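You operate a simulated robot arm through the tools that you are given. There is no shell and no other tool.

You run a simulated robot arm. Do the job below in one go: nothing can be reset, and whatever is moved stays where it is left.

TASK
Clamp the blue pipe in the bender and bend it to the yellow mark.
Fine: it lies in the slot of the green pipe bender; orange pipe clamp on before bending; park the blue bender lever, free the clamp, then lay the pipe on the blue mat. Where these are worked on the way, their far stop is far enough and under half their travel is too little: orange pipe clamp.

It is judged by the outcome, as a careful person would: the job done as asked, and still so three seconds after it is handed in. It fails if anything else is knocked over, pushed out of place, dropped, spilled or broken.

THE ROBOT
A 6-joint arm with a two-finger gripper, fixed in place. Base frame: the origin is at the foot of the arm, x ahead of it, y to its left, z up; the work surface is at about z = 86. Readings come in cm, degrees, newtons and seconds.
Its first joint turns from -166.0 to 166.0 degrees. Payload 3.43 kg.
Tool frame: the origin (TCP) lies between the finger pads and is the grasp point; the fingertips stand 2 cm ahead of it; z points along the fingers, y is the line along which they close. The gripper opens to 19 cm. The gripper's body begins 24.8 cm behind the TCP.
Orientation is that of the tool frame in the base frame, as [roll, pitch, yaw] about the fixed x, y, z axes, in that order (R = Rz(yaw) Ry(pitch) Rx(roll)). With the fingers straight down and closing along the base's y, the tool's x points along the base's -x, its y along +y and its z along -z.

THE INTERFACE
- The arm moves only by the tool nudge_tool. Its argument "plan" is a list of rows, each a list of 7 numbers: the shift along the base's x, y, z in mm, then the turn, a rotation vector about the base's x, y, z in degrees, then the gripper command, from -1 (fully open) to 1 (shut), values between in proportion. In form: [[dx, dy, dz, rx, ry, rz, hand], ...]. A call has 1 to 20 rows; each row is the pose to reach, as a shift and turn from the pose commanded when the call began. Rows are played at 5 a second. More than 5 cm and 8.6 degrees between two rows, or a gripper value outside its range, and nothing of the call is played. A pose out of reach is approached as far as the arm can. The call stops where the force on the tool passes 70 N (or 10 N more than at its start, if that is more) or the arm is blocked; 0.2 s more then pass. The fingers move at their own pace (about 15.3 cm/s each) and stop on an object; they squeeze with about 28 N. The grip force told is the motor's: it shows also when the fingers shut on nothing. Time passes only in rows, and 0.2 s behind the last, so rows that repeat a pose let the fingers close. The reply holds the time, the measured pose of the TCP, the force on the tool along the base axes, the opening and the grip force, in the units named above and with some noise, with the torque about the TCP (base axes, N m) and any sound that the robot's microphone picked up.
- Cameras (640 x 400 px; columns grow to the right, rows downward): "scene" is fixed at [39.21, 66.01, 144.46]; the picture's right is [-0.60, -0.80, 0.00], its down [-0.56, 0.41, -0.72] and it looks along [0.58, -0.43, -0.70] (base axes); focal length 282 px, centre (320, 200). "wrist" rides on the gripper at [7, -0.8, -28.8] in the tool frame; the picture's right is [0.12, 0.99, 0.00], its down [-0.96, 0.12, -0.25] and it looks along [-0.25, 0.03, 0.97] (tool axes); focal length 261 px, centre (320, 200). There is no depth. A picture from a camera that has moved, and an enlarged one, comes with that camera's place and axes in the base frame and with its lens. The place of the scene camera against the robot may be out by one fixed shift of up to 1.8 cm in any direction.
- camera(camera): a new picture of that camera. No time passes.
- slide_trunk(by): slides the trunk up (or, below 0, down) by that many cm; the arm rides with it, the base frame stays. It gives what a move gives, with no picture.
- close_up(camera, box): a new picture of the part [left, top, right, bottom] of that camera's present view, enlarged. No time passes.
- close_job(): hands the job in; it is judged then, once.

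Places have to be worked out from the pictures, the camera data and where the tool is seen. Open the gripper and draw the arm clear of the work before you hand the job in, unless the task says otherwise.

The tools are called after "Request:" by a JSON object that holds its "op" and its "data". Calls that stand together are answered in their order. nudge_tool: Moves the arm, as the interface text tells. Its arguments: {"type":"object","properties":{"plan":{"type":"array","items":{"type":"array","items":{"type":"number"}}}},"required":["plan"]} The other tools are called the same way: slide_trunk (by) slides the trunk up or down; camera (camera) takes a picture; close_up (camera, box) takes an enlarged picture of a part of a camera's view; close_job () hands the job in.

At the start:

```text
time: 0.0
tool_pos: [58.89, 38.68, 124.51]
tcp_rot: [-180.0, 0.0, 179.9]
wrist_force: [0.0, 0.2, 0.1]
wrist_torque: [0.02, 0.0, 0.01]
gripper_width: 18.97
finger_force: 0.1
trunk travel left (down, up): [-25.0, 19.0]
```

scene: 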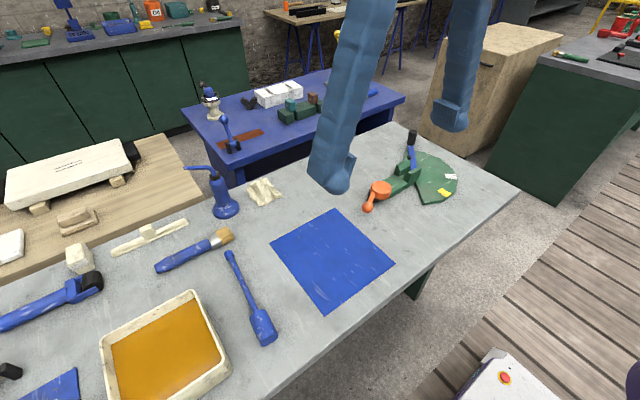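
wrist: 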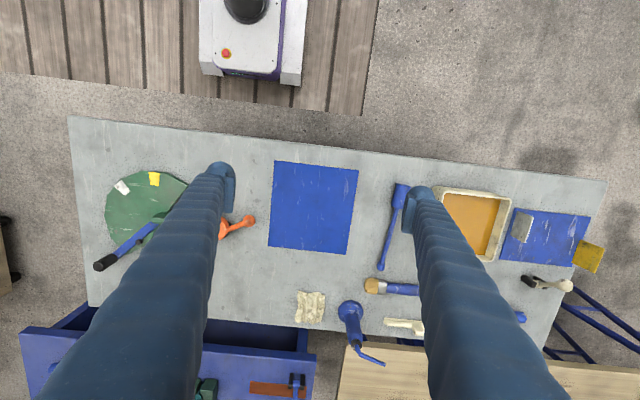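

The bender is at the far right of the table in the scene view, with the mat near the middle. I'll take close-ups to understand the bender, the pipe and the clamp.

Request:
{"op": "close_up", "data": {"camera": "scene", "box": [340, 110, 480, 220]}}

Request:
{"op": "close_up", "data": {"camera": "wrist", "box": [60, 120, 280, 300]}}

Request:
{"op": "close_up", "data": {"camera": "scene", "box": [60, 180, 300, 380]}}

Request:
{"op": "close_up", "data": {"camera": "wrist", "box": [340, 160, 620, 360]}}

```text
3.64 times, centred on (410, 165) of scene
camera zoom: at [39.21, 66.01, 144.46], right [-0.6, -0.8, 0.0], down [-0.56, 0.41, -0.72], along [0.58, -0.43, -0.7], focal length 1026 px, centre (-7, 327)
```

zoom: 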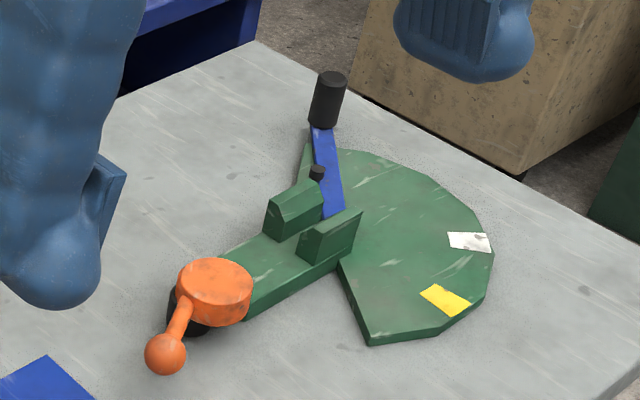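

```text
2.22 times, centred on (170, 210) of wrist
camera zoom: at [52.09, 37.77, 153.27], right [-0.12, 0.99, 0.0], down [0.96, 0.12, 0.25], along [0.25, 0.03, -0.97], focal length 579 px, centre (653, 178)
```

zoom: 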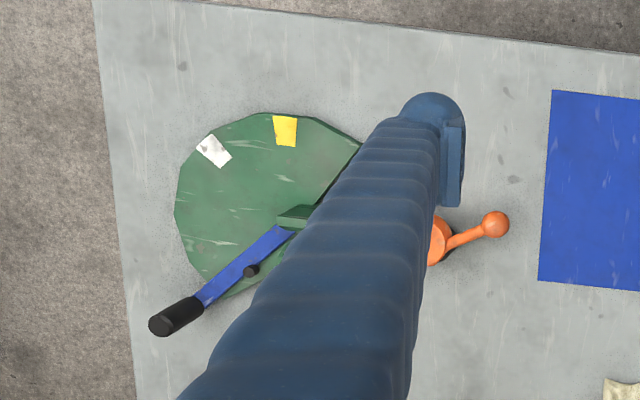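

```text
2.00 times, centred on (180, 280) of scene
camera zoom: at [39.21, 66.01, 144.46], right [-0.6, -0.8, 0.0], down [-0.56, 0.41, -0.72], along [0.58, -0.43, -0.7], focal length 564 px, centre (600, 40)
```

zoom: 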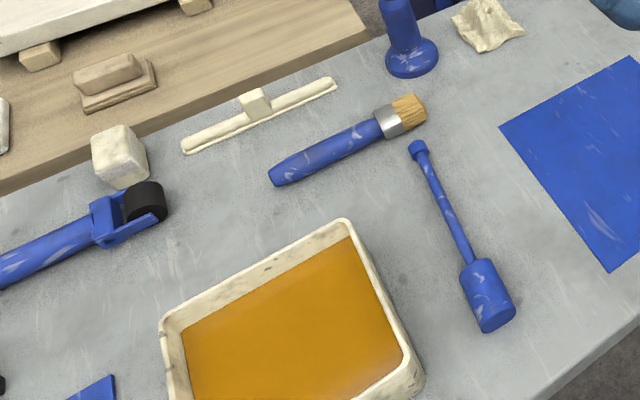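

```text
2.00 times, centred on (480, 260) of wrist
camera zoom: at [52.09, 37.77, 153.27], right [-0.12, 0.99, 0.0], down [0.96, 0.12, 0.25], along [0.25, 0.03, -0.97], focal length 521 px, centre (0, 80)
```

zoom: 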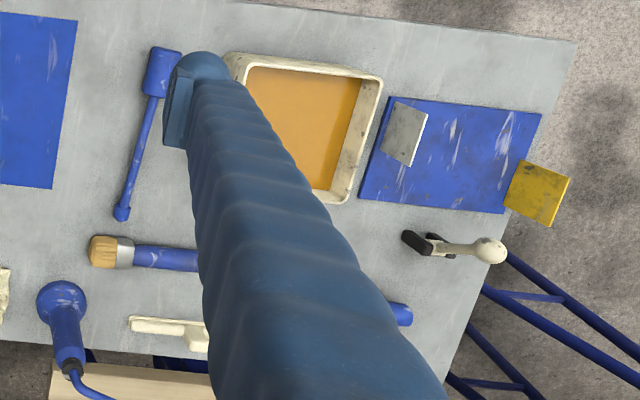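

The thin blue rod with a thick end, between the mat and the tray, may be the pipe. I'll look at other blue items before deciding.

Request:
{"op": "close_up", "data": {"camera": "scene", "box": [200, 230, 300, 360]}}

Request:
{"op": "close_up", "data": {"camera": "scene", "box": [180, 60, 420, 210]}}

Request:
{"op": "close_up", "data": {"camera": "scene", "box": [0, 240, 130, 400]}}

Request:
{"op": "close_up", "data": {"camera": "wrist", "box": [20, 260, 330, 400]}}

```text
3.08 times, centred on (250, 295) of scene
camera zoom: at [39.21, 66.01, 144.46], right [-0.6, -0.8, 0.0], down [-0.56, 0.41, -0.72], along [0.58, -0.43, -0.7], focal length 868 px, centre (535, -92)
```

zoom: 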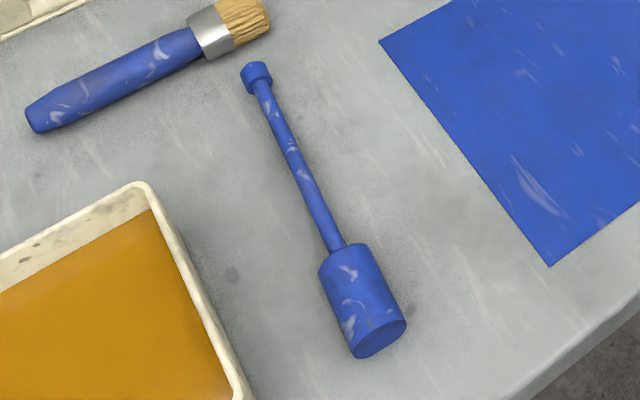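

```text
2.67 times, centred on (300, 135) of scene
camera zoom: at [39.21, 66.01, 144.46], right [-0.6, -0.8, 0.0], down [-0.56, 0.41, -0.72], along [0.58, -0.43, -0.7], focal length 753 px, centre (373, 373)
```

zoom: 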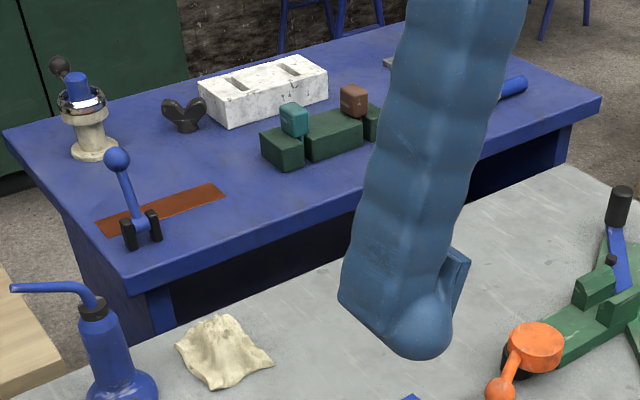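

```text
2.50 times, centred on (65, 320) of scene
camera zoom: at [39.21, 66.01, 144.46], right [-0.6, -0.8, 0.0], down [-0.56, 0.41, -0.72], along [0.58, -0.43, -0.7], focal length 706 px, centre (958, -100)
```

zoom: 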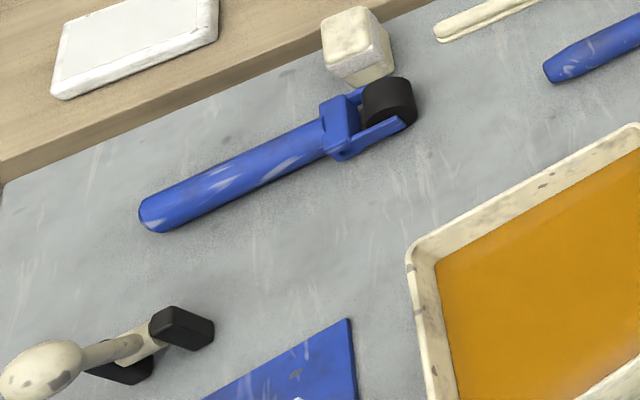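

```text
2.06 times, centred on (175, 330) of wrist
camera zoom: at [52.09, 37.77, 153.27], right [-0.12, 0.99, 0.0], down [0.96, 0.12, 0.25], along [0.25, 0.03, -0.97], focal length 538 px, centre (619, -68)
```

zoom: 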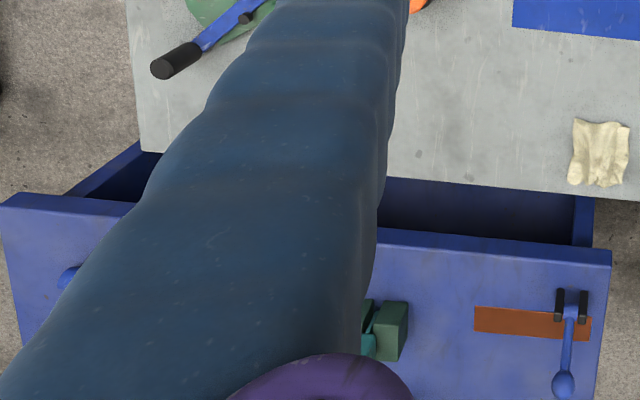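

The pipe looks to be the thin blue rod with the thick sleeve, lying along x at about y≈60, x≈60–85. I'll move the hand above the bender, staying high, to view it from above.

Request:
{"op": "nudge_tool", "data": {"plan": [[5, -34, 0, 0, 0, 0, -1], [10, -68, 0, 0, 0, 0, -1], [15, -102, 0, 0, 0, 0, -1], [20, -136, 0, 0, 0, 0, -1], [25, -170, 0, 0, 0, 0, -1], [30, -204, 0, 0, 0, 0, -1], [35, -238, 0, 0, 0, 0, -1], [40, -272, 0, 0, 0, 0, -1], [45, -306, 0, 0, 0, 0, -1], [50, -335, 0, 0, 0, 0, -1], [50, -335, 0, 0, 0, 0, -1]]}}

Request:
{"op": "camera", "data": {"camera": "wrist"}}

Request:
{"op": "camera", "data": {"camera": "scene"}}

```text
time: 2.4
tool_pos: [63.93, 5.21, 124.63]
tcp_rot: [-179.9, 0.0, 179.9]
wrist_force: [0.5, 0.6, 0.4]
wrist_torque: [0.05, -0.01, -0.03]
gripper_width: 18.97
finger_force: 0.1
trunk travel left (down, up): [-25.0, 19.0]
```

```text
taken
camera wrist: at [56.98, 4.28, 153.29], right [-0.12, 0.99, 0.0], down [0.96, 0.12, 0.25], along [0.25, 0.03, -0.97], focal length 261 px, centre (320, 200)
```

wrist: 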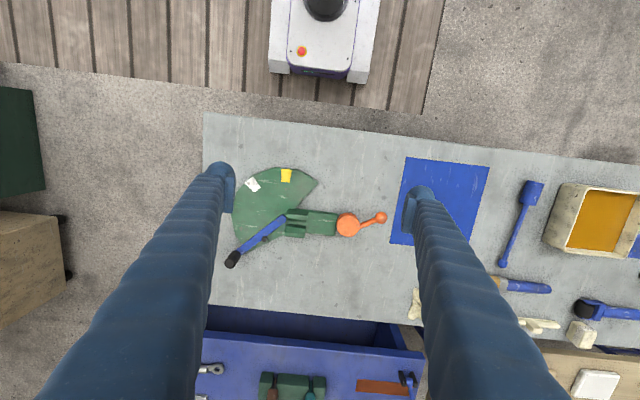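

```text
taken
```

scene: 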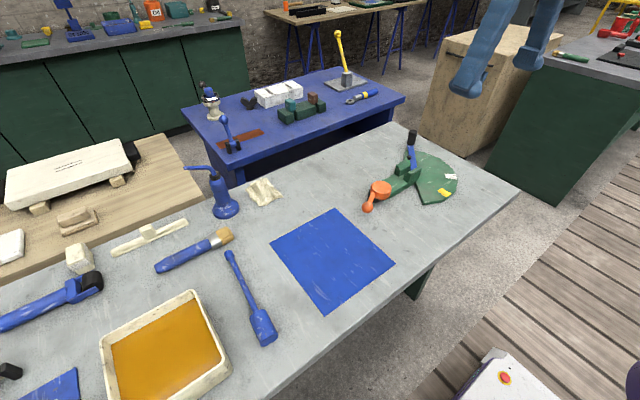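

Request:
{"op": "close_up", "data": {"camera": "wrist", "box": [215, 155, 405, 275]}}

Request:
{"op": "close_up", "data": {"camera": "scene", "box": [350, 120, 470, 220]}}

Request:
{"op": "close_up", "data": {"camera": "wrist", "box": [480, 160, 640, 280]}}

```text
3.33 times, centred on (310, 215) of wrist
camera zoom: at [56.98, 4.28, 153.29], right [-0.12, 0.99, 0.0], down [0.96, 0.12, 0.25], along [0.25, 0.03, -0.97], focal length 869 px, centre (353, 150)
```

zoom: 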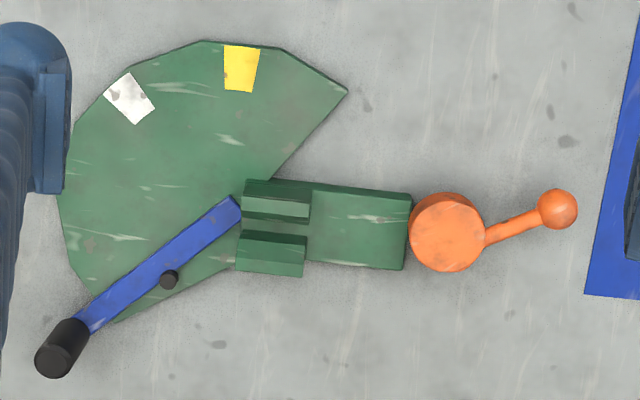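

```text
4.00 times, centred on (410, 170) of scene
camera zoom: at [39.21, 66.01, 144.46], right [-0.6, -0.8, 0.0], down [-0.56, 0.41, -0.72], along [0.58, -0.43, -0.7], focal length 1129 px, centre (-40, 320)
```

zoom: 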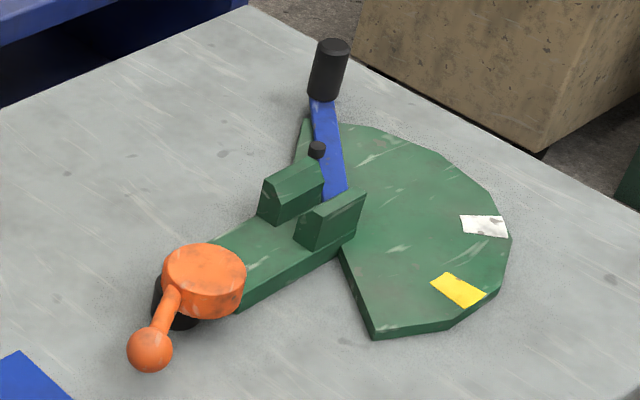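

```text
3.33 times, centred on (560, 220) of wrist
camera zoom: at [56.98, 4.28, 153.29], right [-0.12, 0.99, 0.0], down [0.96, 0.12, 0.25], along [0.25, 0.03, -0.97], focal length 869 px, centre (-480, 133)
```

zoom: 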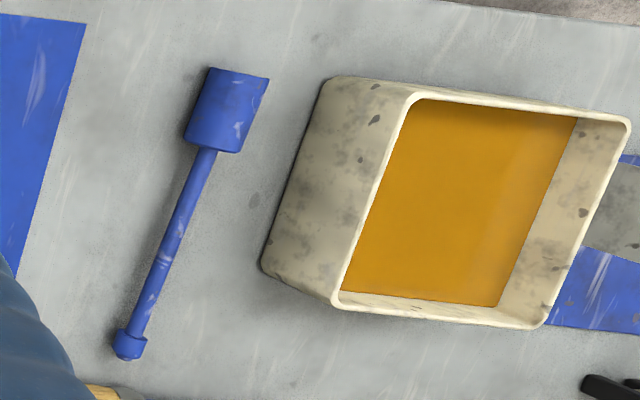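

The bender sits with its bar along y: two jaw blocks form the slot near y≈0–5, the clamp cam is at the +y end, and the lever is parked off to the -y/+x side. I'll lower the hand, still well above everything, for a sharper look.

Request:
{"op": "nudge_tool", "data": {"plan": [[20, -2, -40, 0, 0, 0, -1], [40, -4, -80, 0, 0, 0, -1], [60, -6, -120, 0, 0, 0, -1], [80, -8, -160, 0, 0, 0, -1], [90, -10, -190, 0, 0, 0, -1], [90, -10, -190, 0, 0, 0, -1]]}}

Request:
{"op": "camera", "data": {"camera": "wrist"}}

```text
time: 3.8
tool_pos: [73.22, 4.21, 105.6]
tcp_rot: [-179.8, -0.1, -179.9]
wrist_force: [-0.1, 0.1, 0.0]
wrist_torque: [0.01, 0.03, 0.02]
gripper_width: 18.99
finger_force: 0.1
trunk travel left (down, up): [-25.0, 19.0]
```

```text
taken
camera wrist: at [66.2, 3.32, 134.26], right [-0.12, 0.99, 0.0], down [0.96, 0.12, 0.25], along [0.25, 0.03, -0.97], focal length 261 px, centre (320, 200)
```

wrist: 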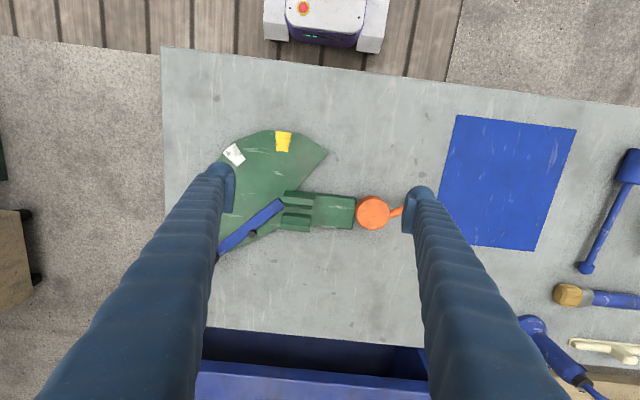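

Request:
{"op": "close_up", "data": {"camera": "wrist", "box": [260, 165, 420, 265]}}

Request:
{"op": "close_up", "data": {"camera": "wrist", "box": [200, 120, 340, 270]}}

Request:
{"op": "close_up", "data": {"camera": "wrist", "box": [560, 140, 640, 290]}}

Request:
{"op": "close_up", "data": {"camera": "scene", "box": [360, 150, 430, 215]}}

```text
4.00 times, centred on (340, 215) of wrist
camera zoom: at [66.2, 3.32, 134.26], right [-0.12, 0.99, 0.0], down [0.96, 0.12, 0.25], along [0.25, 0.03, -0.97], focal length 1043 px, centre (240, 140)
```

zoom: 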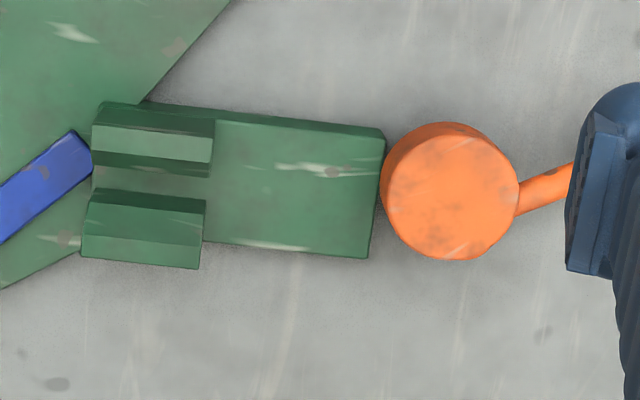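

```text
2.67 times, centred on (270, 195) of wrist
camera zoom: at [66.2, 3.32, 134.26], right [-0.12, 0.99, 0.0], down [0.96, 0.12, 0.25], along [0.25, 0.03, -0.97], focal length 695 px, centre (453, 213)
```

zoom: 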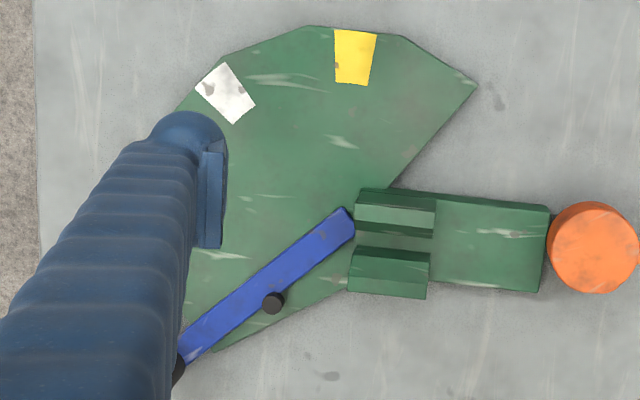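

```text
2.67 times, centred on (600, 215) of wrist
camera zoom: at [66.2, 3.32, 134.26], right [-0.12, 0.99, 0.0], down [0.96, 0.12, 0.25], along [0.25, 0.03, -0.97], focal length 695 px, centre (-427, 160)
```

zoom: 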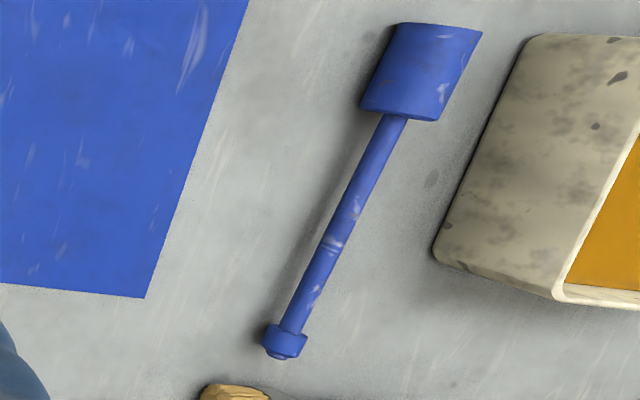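

```text
6.15 times, centred on (395, 182) of scene
camera zoom: at [39.21, 66.01, 144.46], right [-0.6, -0.8, 0.0], down [-0.56, 0.41, -0.72], along [0.58, -0.43, -0.7], focal length 1737 px, centre (-142, 308)
```

zoom: 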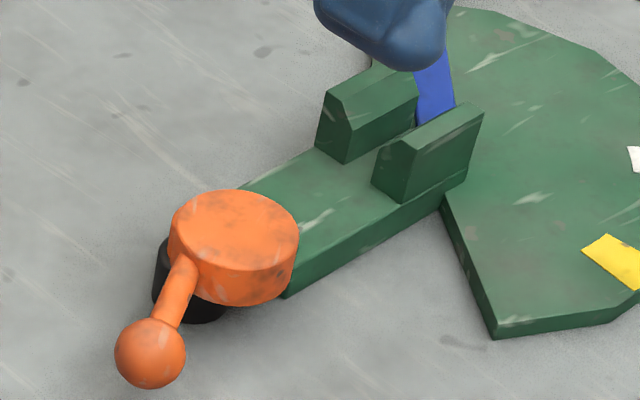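

The jaw blocks have inner chamfers and the pipe's thick sleeve seems to fit on the bar between the blocks and the clamp. I'll zoom further to measure heights and the slot gap.

Request:
{"op": "close_up", "data": {"camera": "scene", "box": [388, 155, 420, 187]}}

Request:
{"op": "close_up", "data": {"camera": "wrist", "box": [275, 180, 325, 240]}}

Request:
{"op": "close_up", "data": {"camera": "scene", "box": [355, 170, 405, 215]}}

Request:
{"op": "close_up", "data": {"camera": "wrist", "box": [340, 180, 410, 240]}}

```text
12.50 times, centred on (404, 171) of scene
camera zoom: at [39.21, 66.01, 144.46], right [-0.6, -0.8, 0.0], down [-0.56, 0.41, -0.72], along [0.58, -0.43, -0.7], focal length 3528 px, centre (-730, 562)
```

zoom: 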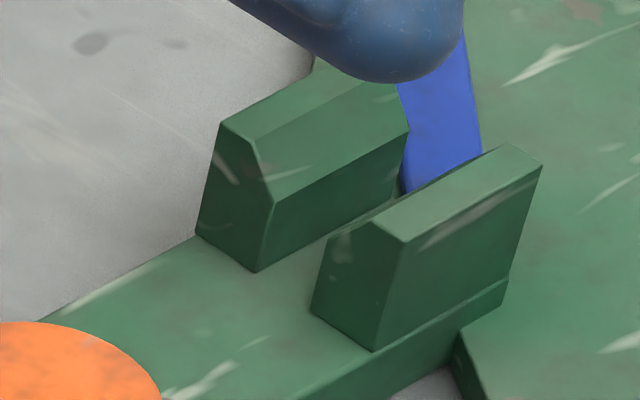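

```text
6.67 times, centred on (300, 210) of wrist
camera zoom: at [66.2, 3.32, 134.26], right [-0.12, 0.99, 0.0], down [0.96, 0.12, 0.25], along [0.25, 0.03, -0.97], focal length 1738 px, centre (453, 133)
```

zoom: 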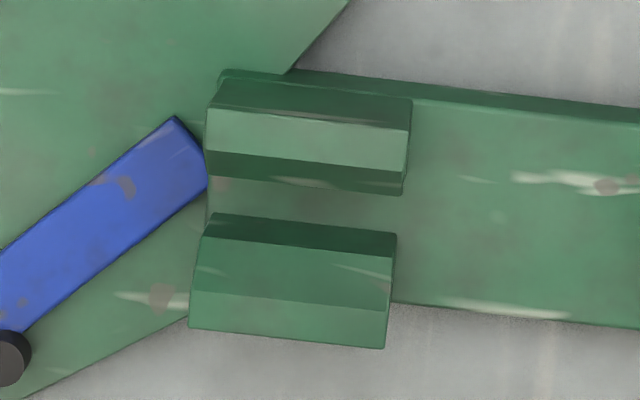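

```text
8.89 times, centred on (380, 192) of scene
camera zoom: at [39.21, 66.01, 144.46], right [-0.6, -0.8, 0.0], down [-0.56, 0.41, -0.72], along [0.58, -0.43, -0.7], focal length 2509 px, centre (-213, 267)
```

zoom: 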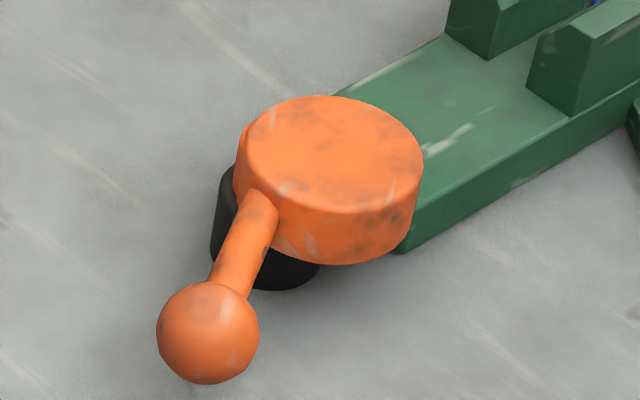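

```text
6.67 times, centred on (375, 210) of wrist
camera zoom: at [66.2, 3.32, 134.26], right [-0.12, 0.99, 0.0], down [0.96, 0.12, 0.25], along [0.25, 0.03, -0.97], focal length 1738 px, centre (-47, 133)
```

zoom: 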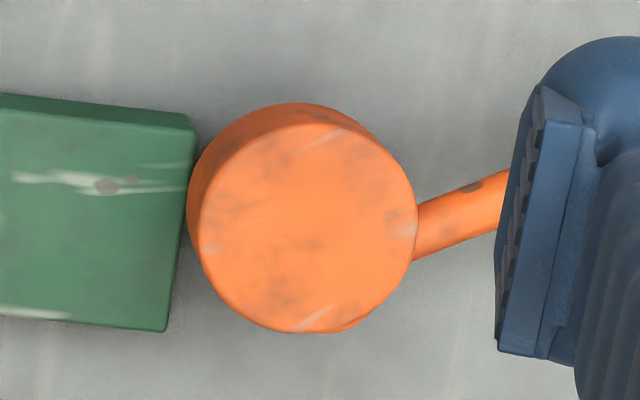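

The slot centre comes out at x≈80.2, y≈-1.6…3.5, bar top z≈88, clamp pivot ≈(80.1,15.3), and lever pivot ≈(80,-3). The yellow mark is at about the 90° bend. I'll look at the pipe more closely from above before grasping, so I'm raising the hand and moving over it.

Request:
{"op": "nudge_tool", "data": {"plan": [[-15, 20, 45, 0, 0, 0, -1], [-40, 60, 70, 0, 0, 0, -1], [-60, 105, 80, 0, 0, 0, -1], [-75, 150, 80, 0, 0, 0, -1], [-90, 195, 80, 0, 0, 0, -1], [-105, 240, 80, 0, 0, 0, -1], [-115, 285, 80, 0, 0, 0, -1], [-120, 330, 80, 0, 0, 0, -1], [-125, 375, 80, 0, 0, 0, -1], [-125, 420, 80, 0, 0, 0, -1], [-125, 465, 80, 0, 0, 0, -1], [-125, 510, 80, 0, 0, 0, -1], [-125, 550, 80, 0, 0, 0, -1], [-125, 550, 80, 0, 0, 0, -1]]}}

Request:
{"op": "camera", "data": {"camera": "wrist"}}

Request:
{"op": "close_up", "data": {"camera": "scene", "box": [385, 120, 465, 210]}}

```text
refused: row 1 steps farther than a row can; nothing moved
```

```text
taken
camera wrist: at [66.2, 3.32, 134.26], right [-0.12, 0.99, 0.0], down [0.96, 0.12, 0.25], along [0.25, 0.03, -0.97], focal length 261 px, centre (320, 200)
```

wrist: 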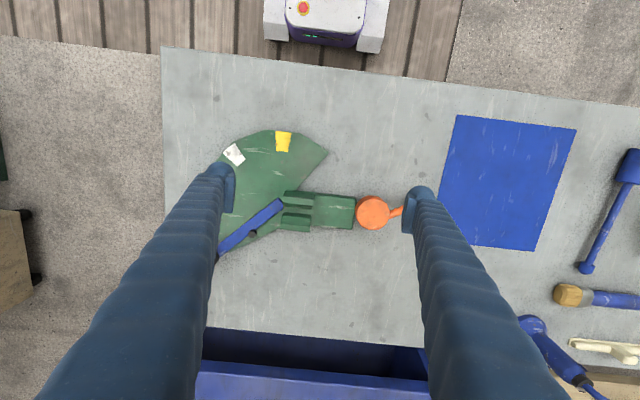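

```text
4.44 times, centred on (425, 165) of scene
camera zoom: at [39.21, 66.01, 144.46], right [-0.6, -0.8, 0.0], down [-0.56, 0.41, -0.72], along [0.58, -0.43, -0.7], focal length 1254 px, centre (-147, 356)
```

zoom: 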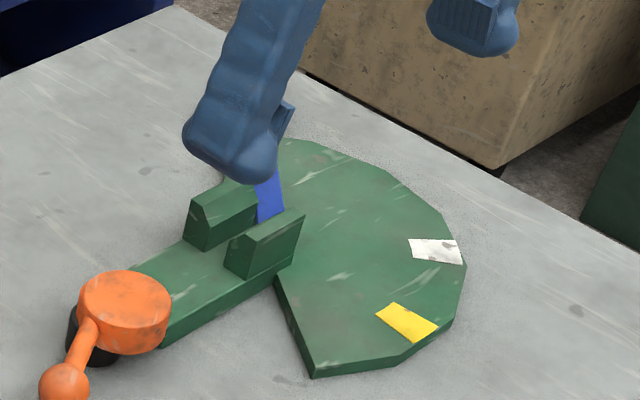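

Row 1 was a bit too long, so I'll use smaller steps. I'm lifting first, then travelling over to the pipe.

Request:
{"op": "nudge_tool", "data": {"plan": [[0, 0, 40, 0, 0, 0, -1], [-10, 20, 80, 0, 0, 0, -1], [-20, 60, 90, 0, 0, 0, -1], [-30, 100, 90, 0, 0, 0, -1], [-40, 145, 90, 0, 0, 0, -1], [-50, 190, 90, 0, 0, 0, -1], [-60, 235, 90, 0, 0, 0, -1], [-70, 280, 90, 0, 0, 0, -1], [-80, 325, 90, 0, 0, 0, -1], [-90, 370, 90, 0, 0, 0, -1], [-100, 415, 90, 0, 0, 0, -1], [-105, 460, 90, 0, 0, 0, -1], [-110, 505, 90, 0, 0, 0, -1], [-110, 545, 90, 0, 0, 0, -1], [-110, 555, 90, 0, 0, 0, -1], [-110, 555, 90, 0, 0, 0, -1]]}}

Request:
{"op": "camera", "data": {"camera": "wrist"}}

Request:
{"op": "close_up", "data": {"camera": "scene", "box": [385, 120, 465, 210]}}

```text
time: 7.2
tool_pos: [62.28, 59.52, 114.62]
tcp_rot: [180.0, 0.0, -179.9]
wrist_force: [0.1, 0.1, 0.7]
wrist_torque: [0.08, 0.0, 0.0]
gripper_width: 19.0
finger_force: 0.0
trunk travel left (down, up): [-25.0, 19.0]
```

```text
taken
camera wrist: at [55.23, 58.59, 143.26], right [-0.12, 0.99, 0.0], down [0.96, 0.12, 0.25], along [0.24, 0.03, -0.97], focal length 261 px, centre (320, 200)
```

wrist: 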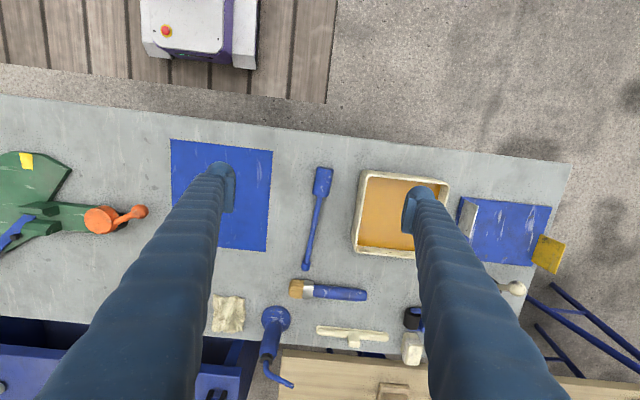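

```text
4.44 times, centred on (425, 165) of scene
camera zoom: at [39.21, 66.01, 144.46], right [-0.6, -0.8, 0.0], down [-0.56, 0.41, -0.72], along [0.58, -0.43, -0.7], focal length 1254 px, centre (-147, 356)
```

zoom: 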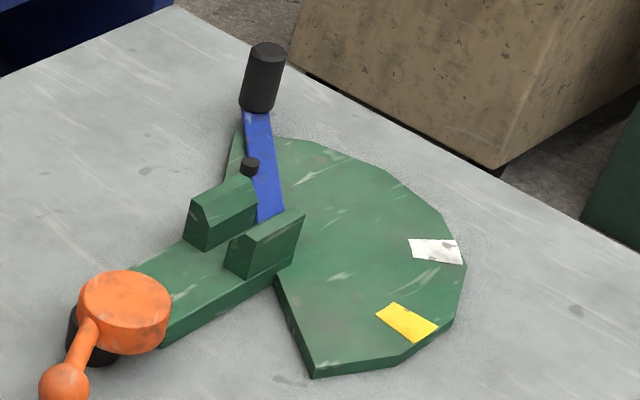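

Request:
{"op": "close_up", "data": {"camera": "wrist", "box": [280, 160, 350, 280]}}

Request:
{"op": "close_up", "data": {"camera": "scene", "box": [215, 240, 285, 350]}}

Request:
{"op": "close_up", "data": {"camera": "wrist", "box": [0, 140, 160, 260]}}

Request:
{"op": "close_up", "data": {"camera": "scene", "box": [395, 125, 430, 165]}}

```text
3.33 times, centred on (315, 220) of wrist
camera zoom: at [55.23, 58.59, 143.26], right [-0.12, 0.99, 0.0], down [0.96, 0.12, 0.25], along [0.24, 0.03, -0.97], focal length 869 px, centre (337, 133)
```

zoom: 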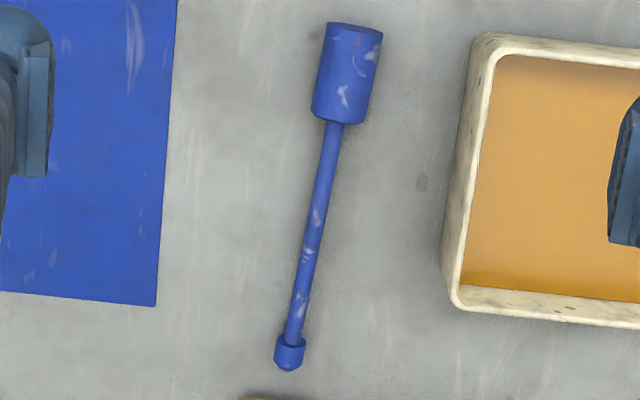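

```text
3.64 times, centred on (250, 295) of scene
camera zoom: at [39.21, 66.01, 144.46], right [-0.6, -0.8, 0.0], down [-0.56, 0.41, -0.72], along [0.58, -0.43, -0.7], focal length 1026 px, centre (574, -146)
```

zoom: 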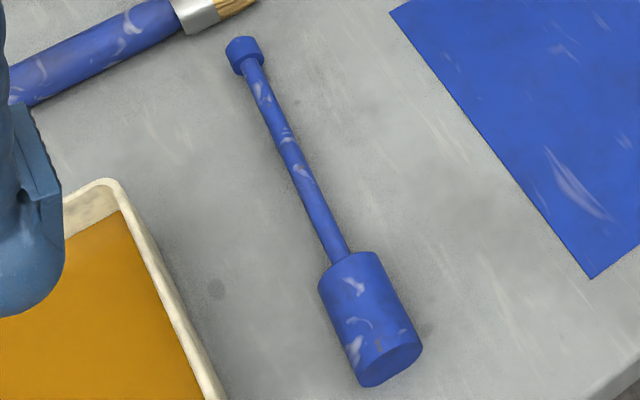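

```text
3.33 times, centred on (80, 200) of wrist
camera zoom: at [55.23, 58.59, 143.26], right [-0.12, 0.99, 0.0], down [0.96, 0.12, 0.25], along [0.24, 0.03, -0.97], focal length 869 px, centre (1120, 200)
```

zoom: 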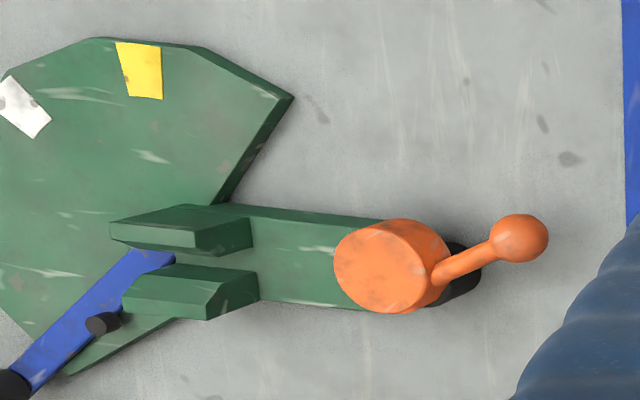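

```text
10.00 times, centred on (412, 145) of scene
camera zoom: at [39.21, 66.01, 144.46], right [-0.6, -0.8, 0.0], down [-0.56, 0.41, -0.72], along [0.58, -0.43, -0.7], focal length 2822 px, centre (-605, 750)
```

zoom: 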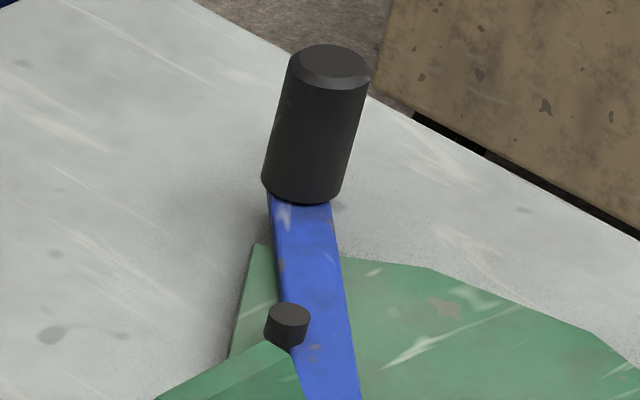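

The pipe's sleeve centre is at about (65.2, 60.5), with the axis turned about -3.4° from x. The tray wall is close at y≈68.5, so I'll narrow the fingers to about 7 cm, align above the sleeve and go partway down.

Request:
{"op": "nudge_tool", "data": {"plan": [[10, 4, -20, 0, 0, -1, 0.26], [20, 8, -50, 0, 0, -2, 0.26], [29, 10, -90, 0, 0, -3.4, 0.26], [29, 10, -130, 0, 0, -3.4, 0.26], [29, 10, -160, 0, 0, -3.4, 0.26], [29, 10, -180, 0, 0, -3.4, 0.26], [29, 10, -180, 0, 0, -3.4, 0.26]]}}

Request:
{"op": "close_up", "data": {"camera": "wrist", "box": [220, 100, 420, 300]}}

Request:
{"op": "close_up", "data": {"camera": "scene", "box": [200, 220, 320, 350]}}

```text
time: 8.8
tool_pos: [64.83, 60.57, 96.6]
tcp_rot: [-180.0, -0.1, 176.6]
wrist_force: [-0.3, -0.2, -0.1]
wrist_torque: [-0.01, 0.0, -0.02]
gripper_width: 7.04
finger_force: 0.0
trunk travel left (down, up): [-25.0, 19.0]
```

```text
2.00 times, centred on (320, 200) of wrist
camera zoom: at [57.87, 60.06, 125.32], right [-0.06, 1.0, 0.0], down [0.97, 0.06, 0.25], along [0.25, 0.01, -0.97], focal length 521 px, centre (320, 200)
```

zoom: 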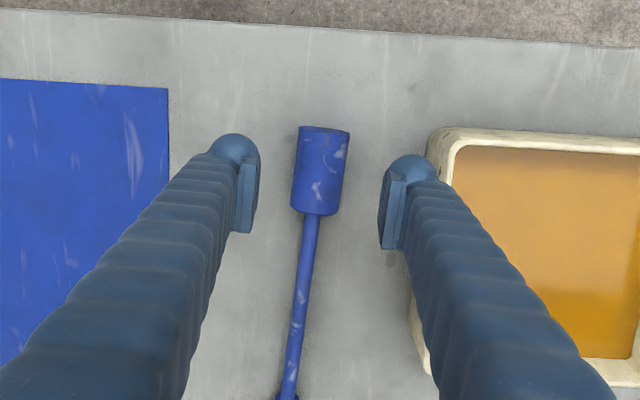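

```text
3.08 times, centred on (260, 285) of scene
camera zoom: at [39.21, 66.01, 144.46], right [-0.6, -0.8, 0.0], down [-0.56, 0.41, -0.72], along [0.58, -0.43, -0.7], focal length 868 px, centre (505, -62)
```

zoom: 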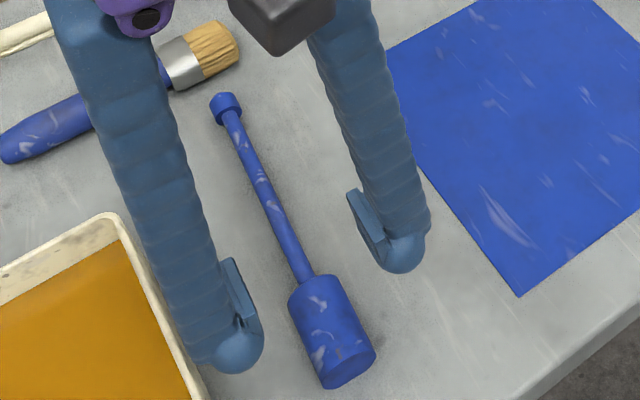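

The sleeve (x 62.2–68.5) sits between the fingers, and the pipe axis is at about -4.3°. I'll fine-align, go down to TCP z≈88.6 and close.

Request:
{"op": "nudge_tool", "data": {"plan": [[4, -1, -25, 0, 0, -1, 0.26], [4, -1, -50, 0, 0, -1, 0.26], [4, -1, -70, 0, 0, -1, 0.26], [4, -1, -80, 0, 0, -1, 0.26], [4, -1, -80, 0, 0, -1, 0.26]]}}

```text
time: 10.0
tool_pos: [65.26, 60.56, 88.67]
tcp_rot: [180.0, 0.0, 175.6]
wrist_force: [-0.4, 0.4, 0.2]
wrist_torque: [0.01, 0.01, 0.0]
gripper_width: 7.03
finger_force: 0.1
trunk travel left (down, up): [-25.0, 19.0]
```

At grasp height with no contact, so I'm closing on the sleeve.

Request:
{"op": "nudge_tool", "data": {"plan": [[0, 0, 0, 0, 0, 0, 1], [0, 0, 0, 0, 0, 0, 1], [0, 0, 0, 0, 0, 0, 1], [0, 0, 0, 0, 0, 0, 1]]}}

Request:
{"op": "close_up", "data": {"camera": "scene", "box": [200, 220, 320, 350]}}

```text
time: 11.0
tool_pos: [65.23, 60.58, 88.77]
tcp_rot: [179.9, 0.0, 175.5]
wrist_force: [0.3, 0.0, -0.2]
wrist_torque: [-0.02, 0.01, 0.01]
gripper_width: 3.07
finger_force: 28.0
trunk travel left (down, up): [-25.0, 19.0]
```

```text
3.08 times, centred on (260, 285) of scene
camera zoom: at [39.21, 66.01, 144.46], right [-0.6, -0.8, 0.0], down [-0.56, 0.41, -0.72], along [0.58, -0.43, -0.7], focal length 868 px, centre (505, -62)
```

zoom: 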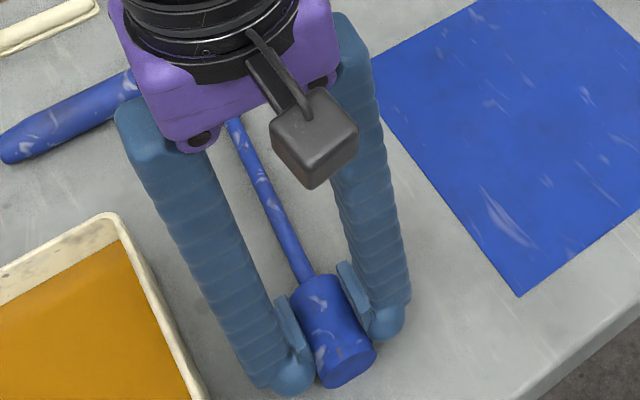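

The sleeve is held (3.07 cm wide, 28 N). I'll lift gently and check it.

Request:
{"op": "nudge_tool", "data": {"plan": [[0, 0, 8, 0, 0, 0, 1], [0, 0, 20, 0, 0, 0, 1], [0, 0, 45, 0, 0, 0, 1], [0, 0, 80, 0, 0, 0, 1], [0, 0, 80, 0, 0, 0, 1]]}}

Request:
{"op": "close_up", "data": {"camera": "scene", "box": [190, 180, 330, 330]}}

Request:
{"op": "camera", "data": {"camera": "wrist"}}

```text
time: 12.2
tool_pos: [65.35, 60.4, 96.57]
tcp_rot: [-179.9, -0.1, 175.7]
wrist_force: [0.4, -0.1, 0.8]
wrist_torque: [0.05, 0.0, 0.0]
gripper_width: 0.0
finger_force: 28.1
trunk travel left (down, up): [-25.0, 19.0]
```

```text
2.67 times, centred on (260, 255) of scene
camera zoom: at [39.21, 66.01, 144.46], right [-0.6, -0.8, 0.0], down [-0.56, 0.41, -0.72], along [0.58, -0.43, -0.7], focal length 753 px, centre (480, 53)
```

zoom: 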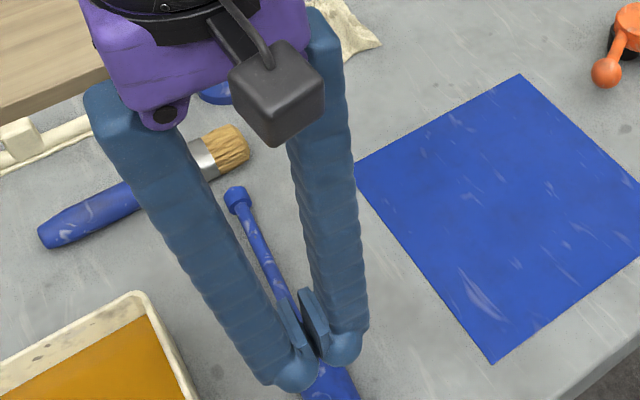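

```text
taken
camera wrist: at [58.4, 60.12, 125.26], right [-0.04, 1.0, 0.0], down [0.97, 0.04, 0.25], along [0.25, 0.01, -0.97], focal length 261 px, centre (320, 200)
```

wrist: 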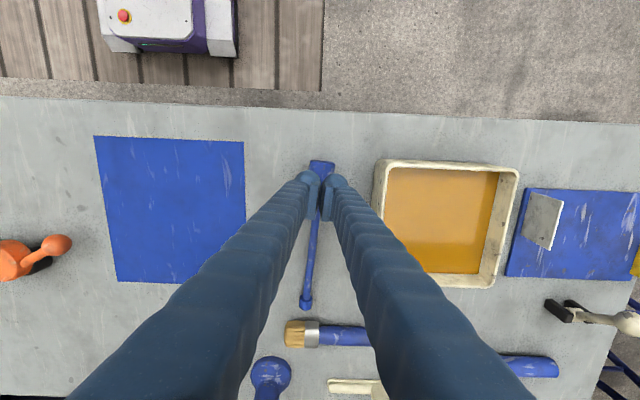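

The sleeve slipped out because I gripped it above its widest part (chord 3.07 cm against a diameter of about 3.5). The pipe still lies in place. I'll check the pad shape and the pipe before re-gripping lower.

Request:
{"op": "close_up", "data": {"camera": "scene", "box": [225, 270, 335, 345]}}

Request:
{"op": "close_up", "data": {"camera": "wrist", "box": [280, 140, 370, 320]}}

```text
5.33 times, centred on (280, 308) of scene
camera zoom: at [39.21, 66.01, 144.46], right [-0.6, -0.8, 0.0], down [-0.56, 0.41, -0.72], along [0.58, -0.43, -0.7], focal length 1505 px, centre (533, -373)
```

zoom: 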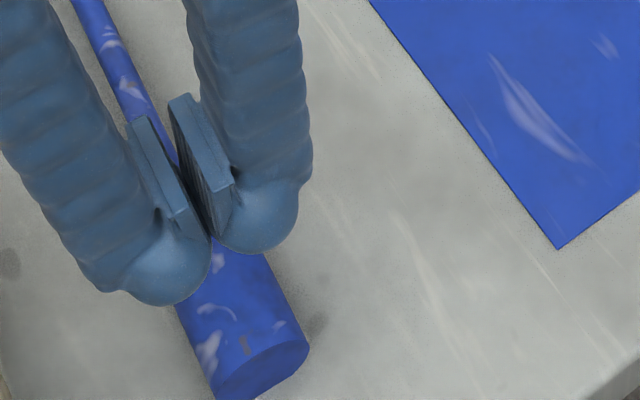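

```text
2.22 times, centred on (325, 230) of wrist
camera zoom: at [58.4, 60.12, 125.26], right [-0.04, 1.0, 0.0], down [0.97, 0.04, 0.25], along [0.25, 0.01, -0.97], focal length 579 px, centre (309, 133)
```

zoom: 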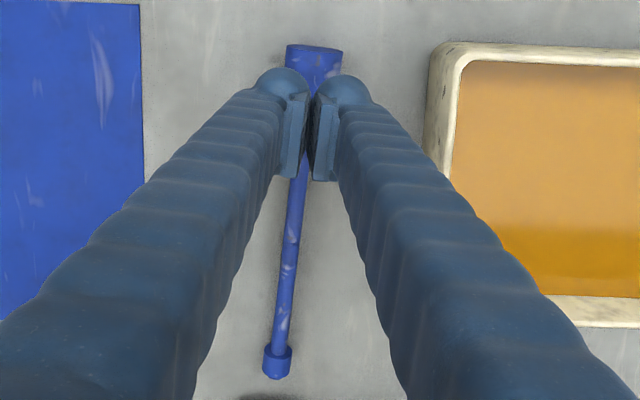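

The pads end somewhat short of the fingertips, so I must grip lower. I'll open and descend until the tips nearly touch the table (TCP z≈88.05), then close again.

Request:
{"op": "nudge_tool", "data": {"plan": [[0, 0, 0, 0, 0, 0, 0.26], [0, 0, 0, 0, 0, 0, 0.26], [0, 0, -25, 0, 0, 0, 0.26], [0, 0, -50, 0, 0, 0, 0.26], [0, 0, -70, 0, 0, 0, 0.26], [0, 0, -80, 0, 0, 0, 0.26], [0, 0, -84, 0, 0, 0, 0.26], [0, 0, -86, 0, 0, 0, 0.26], [0, 0, -86, 0, 0, 0, 0.26]]}}

Request:
{"op": "close_up", "data": {"camera": "wrist", "box": [260, 120, 380, 320]}}

```text
time: 14.2
tool_pos: [65.23, 60.52, 88.14]
tcp_rot: [180.0, 0.0, 175.7]
wrist_force: [0.0, 0.0, 0.4]
wrist_torque: [-0.02, 0.01, 0.02]
gripper_width: 7.01
finger_force: 0.2
trunk travel left (down, up): [-25.0, 19.0]
```

```text
2.00 times, centred on (320, 220) of wrist
camera zoom: at [58.36, 60.16, 116.72], right [-0.04, 1.0, 0.0], down [0.97, 0.04, 0.25], along [0.25, 0.01, -0.97], focal length 521 px, centre (320, 160)
```

zoom: 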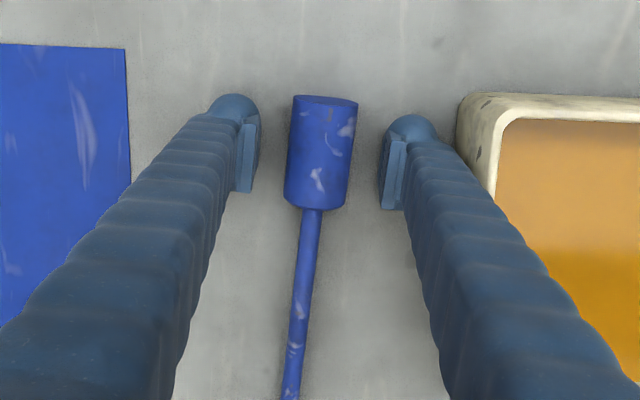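

Now at 88.14 with no table contact. I'll go about 1 mm lower and close.

Request:
{"op": "nudge_tool", "data": {"plan": [[0, 0, -1.5, 0, 0, 0, 0.26], [0, 0, -1.5, 0, 0, 0, 0.6], [0, 0, -1.5, 0, 0, 0, 1], [0, 0, -1.5, 0, 0, 0, 1], [0, 0, -1.5, 0, 0, 0, 1]]}}

```text
time: 15.4
tool_pos: [65.32, 60.56, 87.99]
tcp_rot: [179.9, 0.0, 175.7]
wrist_force: [2.5, -1.7, 11.5]
wrist_torque: [-0.08, -0.01, 0.06]
gripper_width: 3.08
finger_force: 27.8
trunk travel left (down, up): [-25.0, 19.0]
```

The width is again 3.08, so that is about the real diameter, and the pads now hold around its middle. The 11.5 N is the tips touching the table. I'll lift slowly in small steps.

Request:
{"op": "nudge_tool", "data": {"plan": [[0, 0, 1, 0, 0, 0, 1], [0, 0, 3, 0, 0, 0, 1], [0, 0, 6, 0, 0, 0, 1], [0, 0, 10, 0, 0, 0, 1], [0, 0, 15, 0, 0, 0, 1], [0, 0, 15, 0, 0, 0, 1]]}}

Request:
{"op": "close_up", "data": {"camera": "scene", "box": [200, 220, 320, 350]}}

```text
time: 16.8
tool_pos: [65.33, 60.64, 89.31]
tcp_rot: [179.9, -0.1, 175.6]
wrist_force: [-0.2, 0.0, -1.4]
wrist_torque: [0.01, -0.02, 0.0]
gripper_width: 3.06
finger_force: 28.1
trunk travel left (down, up): [-25.0, 19.0]
```

```text
3.08 times, centred on (260, 285) of scene
camera zoom: at [39.21, 66.01, 144.46], right [-0.6, -0.8, 0.0], down [-0.56, 0.41, -0.72], along [0.58, -0.43, -0.7], focal length 868 px, centre (505, -62)
```

zoom: 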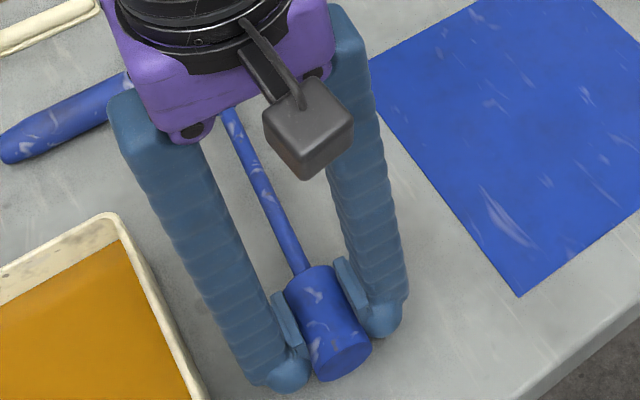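

It's holding (about 1.4 N weight). I'll keep lifting slowly to a safe height and check the tilt.

Request:
{"op": "nudge_tool", "data": {"plan": [[0, 0, 10, 0, 0, 0, 1], [0, 0, 25, 0, 0, 0, 1], [0, 0, 45, 0, 0, 0, 1], [0, 0, 70, 0, 0, 0, 1], [0, 0, 95, 0, 0, 0, 1], [0, 0, 120, 0, 0, 0, 1], [0, 0, 145, 0, 0, 0, 1], [0, 0, 160, 0, 0, 0, 1], [0, 0, 160, 0, 0, 0, 1]]}}

Request:
{"op": "camera", "data": {"camera": "scene"}}

Request:
{"op": "close_up", "data": {"camera": "wrist", "box": [260, 120, 380, 320]}}

```text
time: 18.8
tool_pos: [65.34, 60.61, 105.46]
tcp_rot: [180.0, 0.0, 175.5]
wrist_force: [0.8, 0.4, -1.9]
wrist_torque: [-0.04, 0.02, 0.0]
gripper_width: 3.04
finger_force: 27.4
trunk travel left (down, up): [-25.0, 19.0]
```

```text
taken
```

scene: 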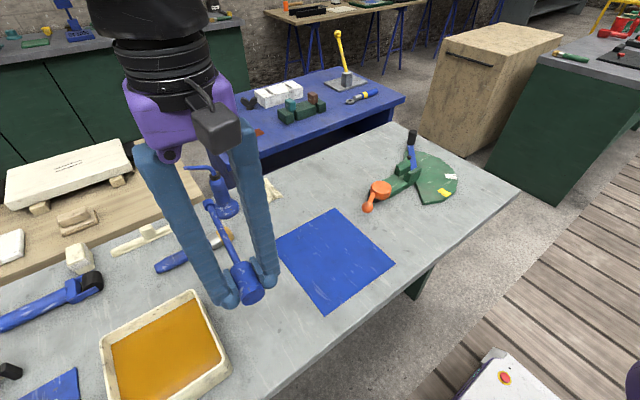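

```text
2.00 times, centred on (320, 220) of wrist
camera zoom: at [58.42, 60.29, 134.05], right [-0.04, 1.0, 0.0], down [0.97, 0.04, 0.25], along [0.25, 0.01, -0.97], focal length 521 px, centre (320, 160)
```

zoom: 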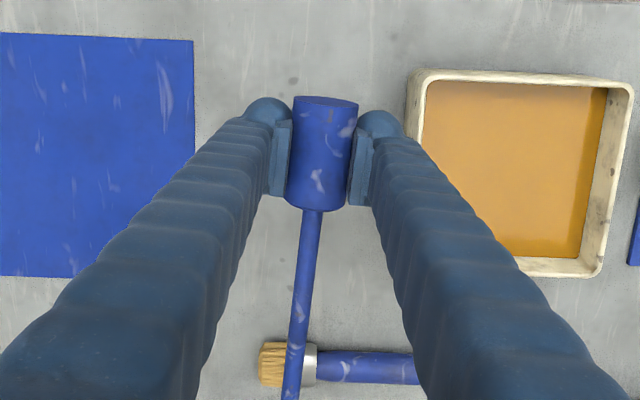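

The pipe is held level and aligned with the hand (pipe at about -4.1°, hand at -4.4°). I'll carry it at this height to above the slot while turning -84.8°, so the rod points along -y.

Request:
{"op": "nudge_tool", "data": {"plan": [[7, -27, 2, 0, 0, -4.2, 1], [15, -53, 4, 0, 0, -8.5, 1], [22, -80, 6, 0, 0, -12.7, 1], [30, -107, 8, 0, 0, -17, 1], [37, -133, 10, 0, 0, -21.2, 1], [44, -160, 10, 0, 0, -25.4, 1], [52, -187, 10, 0, 0, -29.7, 1], [59, -213, 10, 0, 0, -33.9, 1], [67, -240, 10, 0, 0, -38.2, 1], [74, -266, 10, 0, 0, -42.4, 1], [82, -293, 10, 0, 0, -46.6, 1], [89, -320, 10, 0, 0, -50.9, 1], [96, -346, 10, 0, 0, -55.1, 1], [104, -373, 10, 0, 0, -59.4, 1], [111, -400, 10, 0, 0, -63.6, 1], [119, -426, 10, 0, 0, -67.8, 1], [126, -453, 10, 0, 0, -72.1, 1], [133, -480, 10, 0, 0, -76.3, 1], [141, -506, 10, 0, 0, -80.6, 1], [148, -533, 10, 0, 0, -84.8, 1]]}}

Request:
{"op": "nudge_tool", "data": {"plan": [[0, 0, 0, 0, 0, 0, 1]]}}

Request:
{"op": "camera", "data": {"camera": "scene"}}

Request:
{"op": "camera", "data": {"camera": "wrist"}}

```text
time: 23.0
tool_pos: [80.12, 7.25, 106.26]
tcp_rot: [-179.9, 0.1, 90.7]
wrist_force: [-0.2, 0.7, -1.2]
wrist_torque: [0.03, 0.01, 0.03]
gripper_width: 3.1
finger_force: 28.1
trunk travel left (down, up): [-25.0, 19.0]
```

```text
time: 23.4
tool_pos: [80.15, 7.29, 106.22]
tcp_rot: [-180.0, 0.0, 90.8]
wrist_force: [0.8, 0.2, -0.8]
wrist_torque: [-0.08, 0.01, -0.01]
gripper_width: 3.08
finger_force: 28.2
trunk travel left (down, up): [-25.0, 19.0]
```

```text
taken
```

scene: 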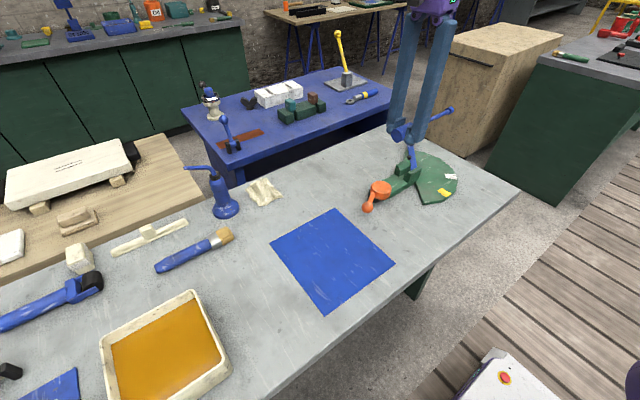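

```text
taken
camera wrist: at [79.29, 14.31, 134.95], right [0.99, 0.13, 0.0], down [0.13, -0.96, 0.25], along [0.03, -0.25, -0.97], focal length 261 px, centre (320, 200)
```

wrist: 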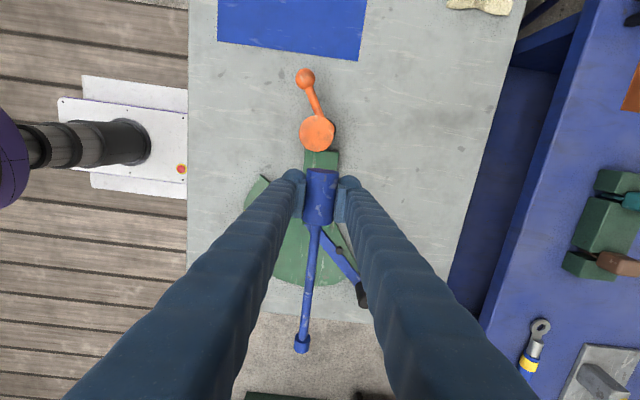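

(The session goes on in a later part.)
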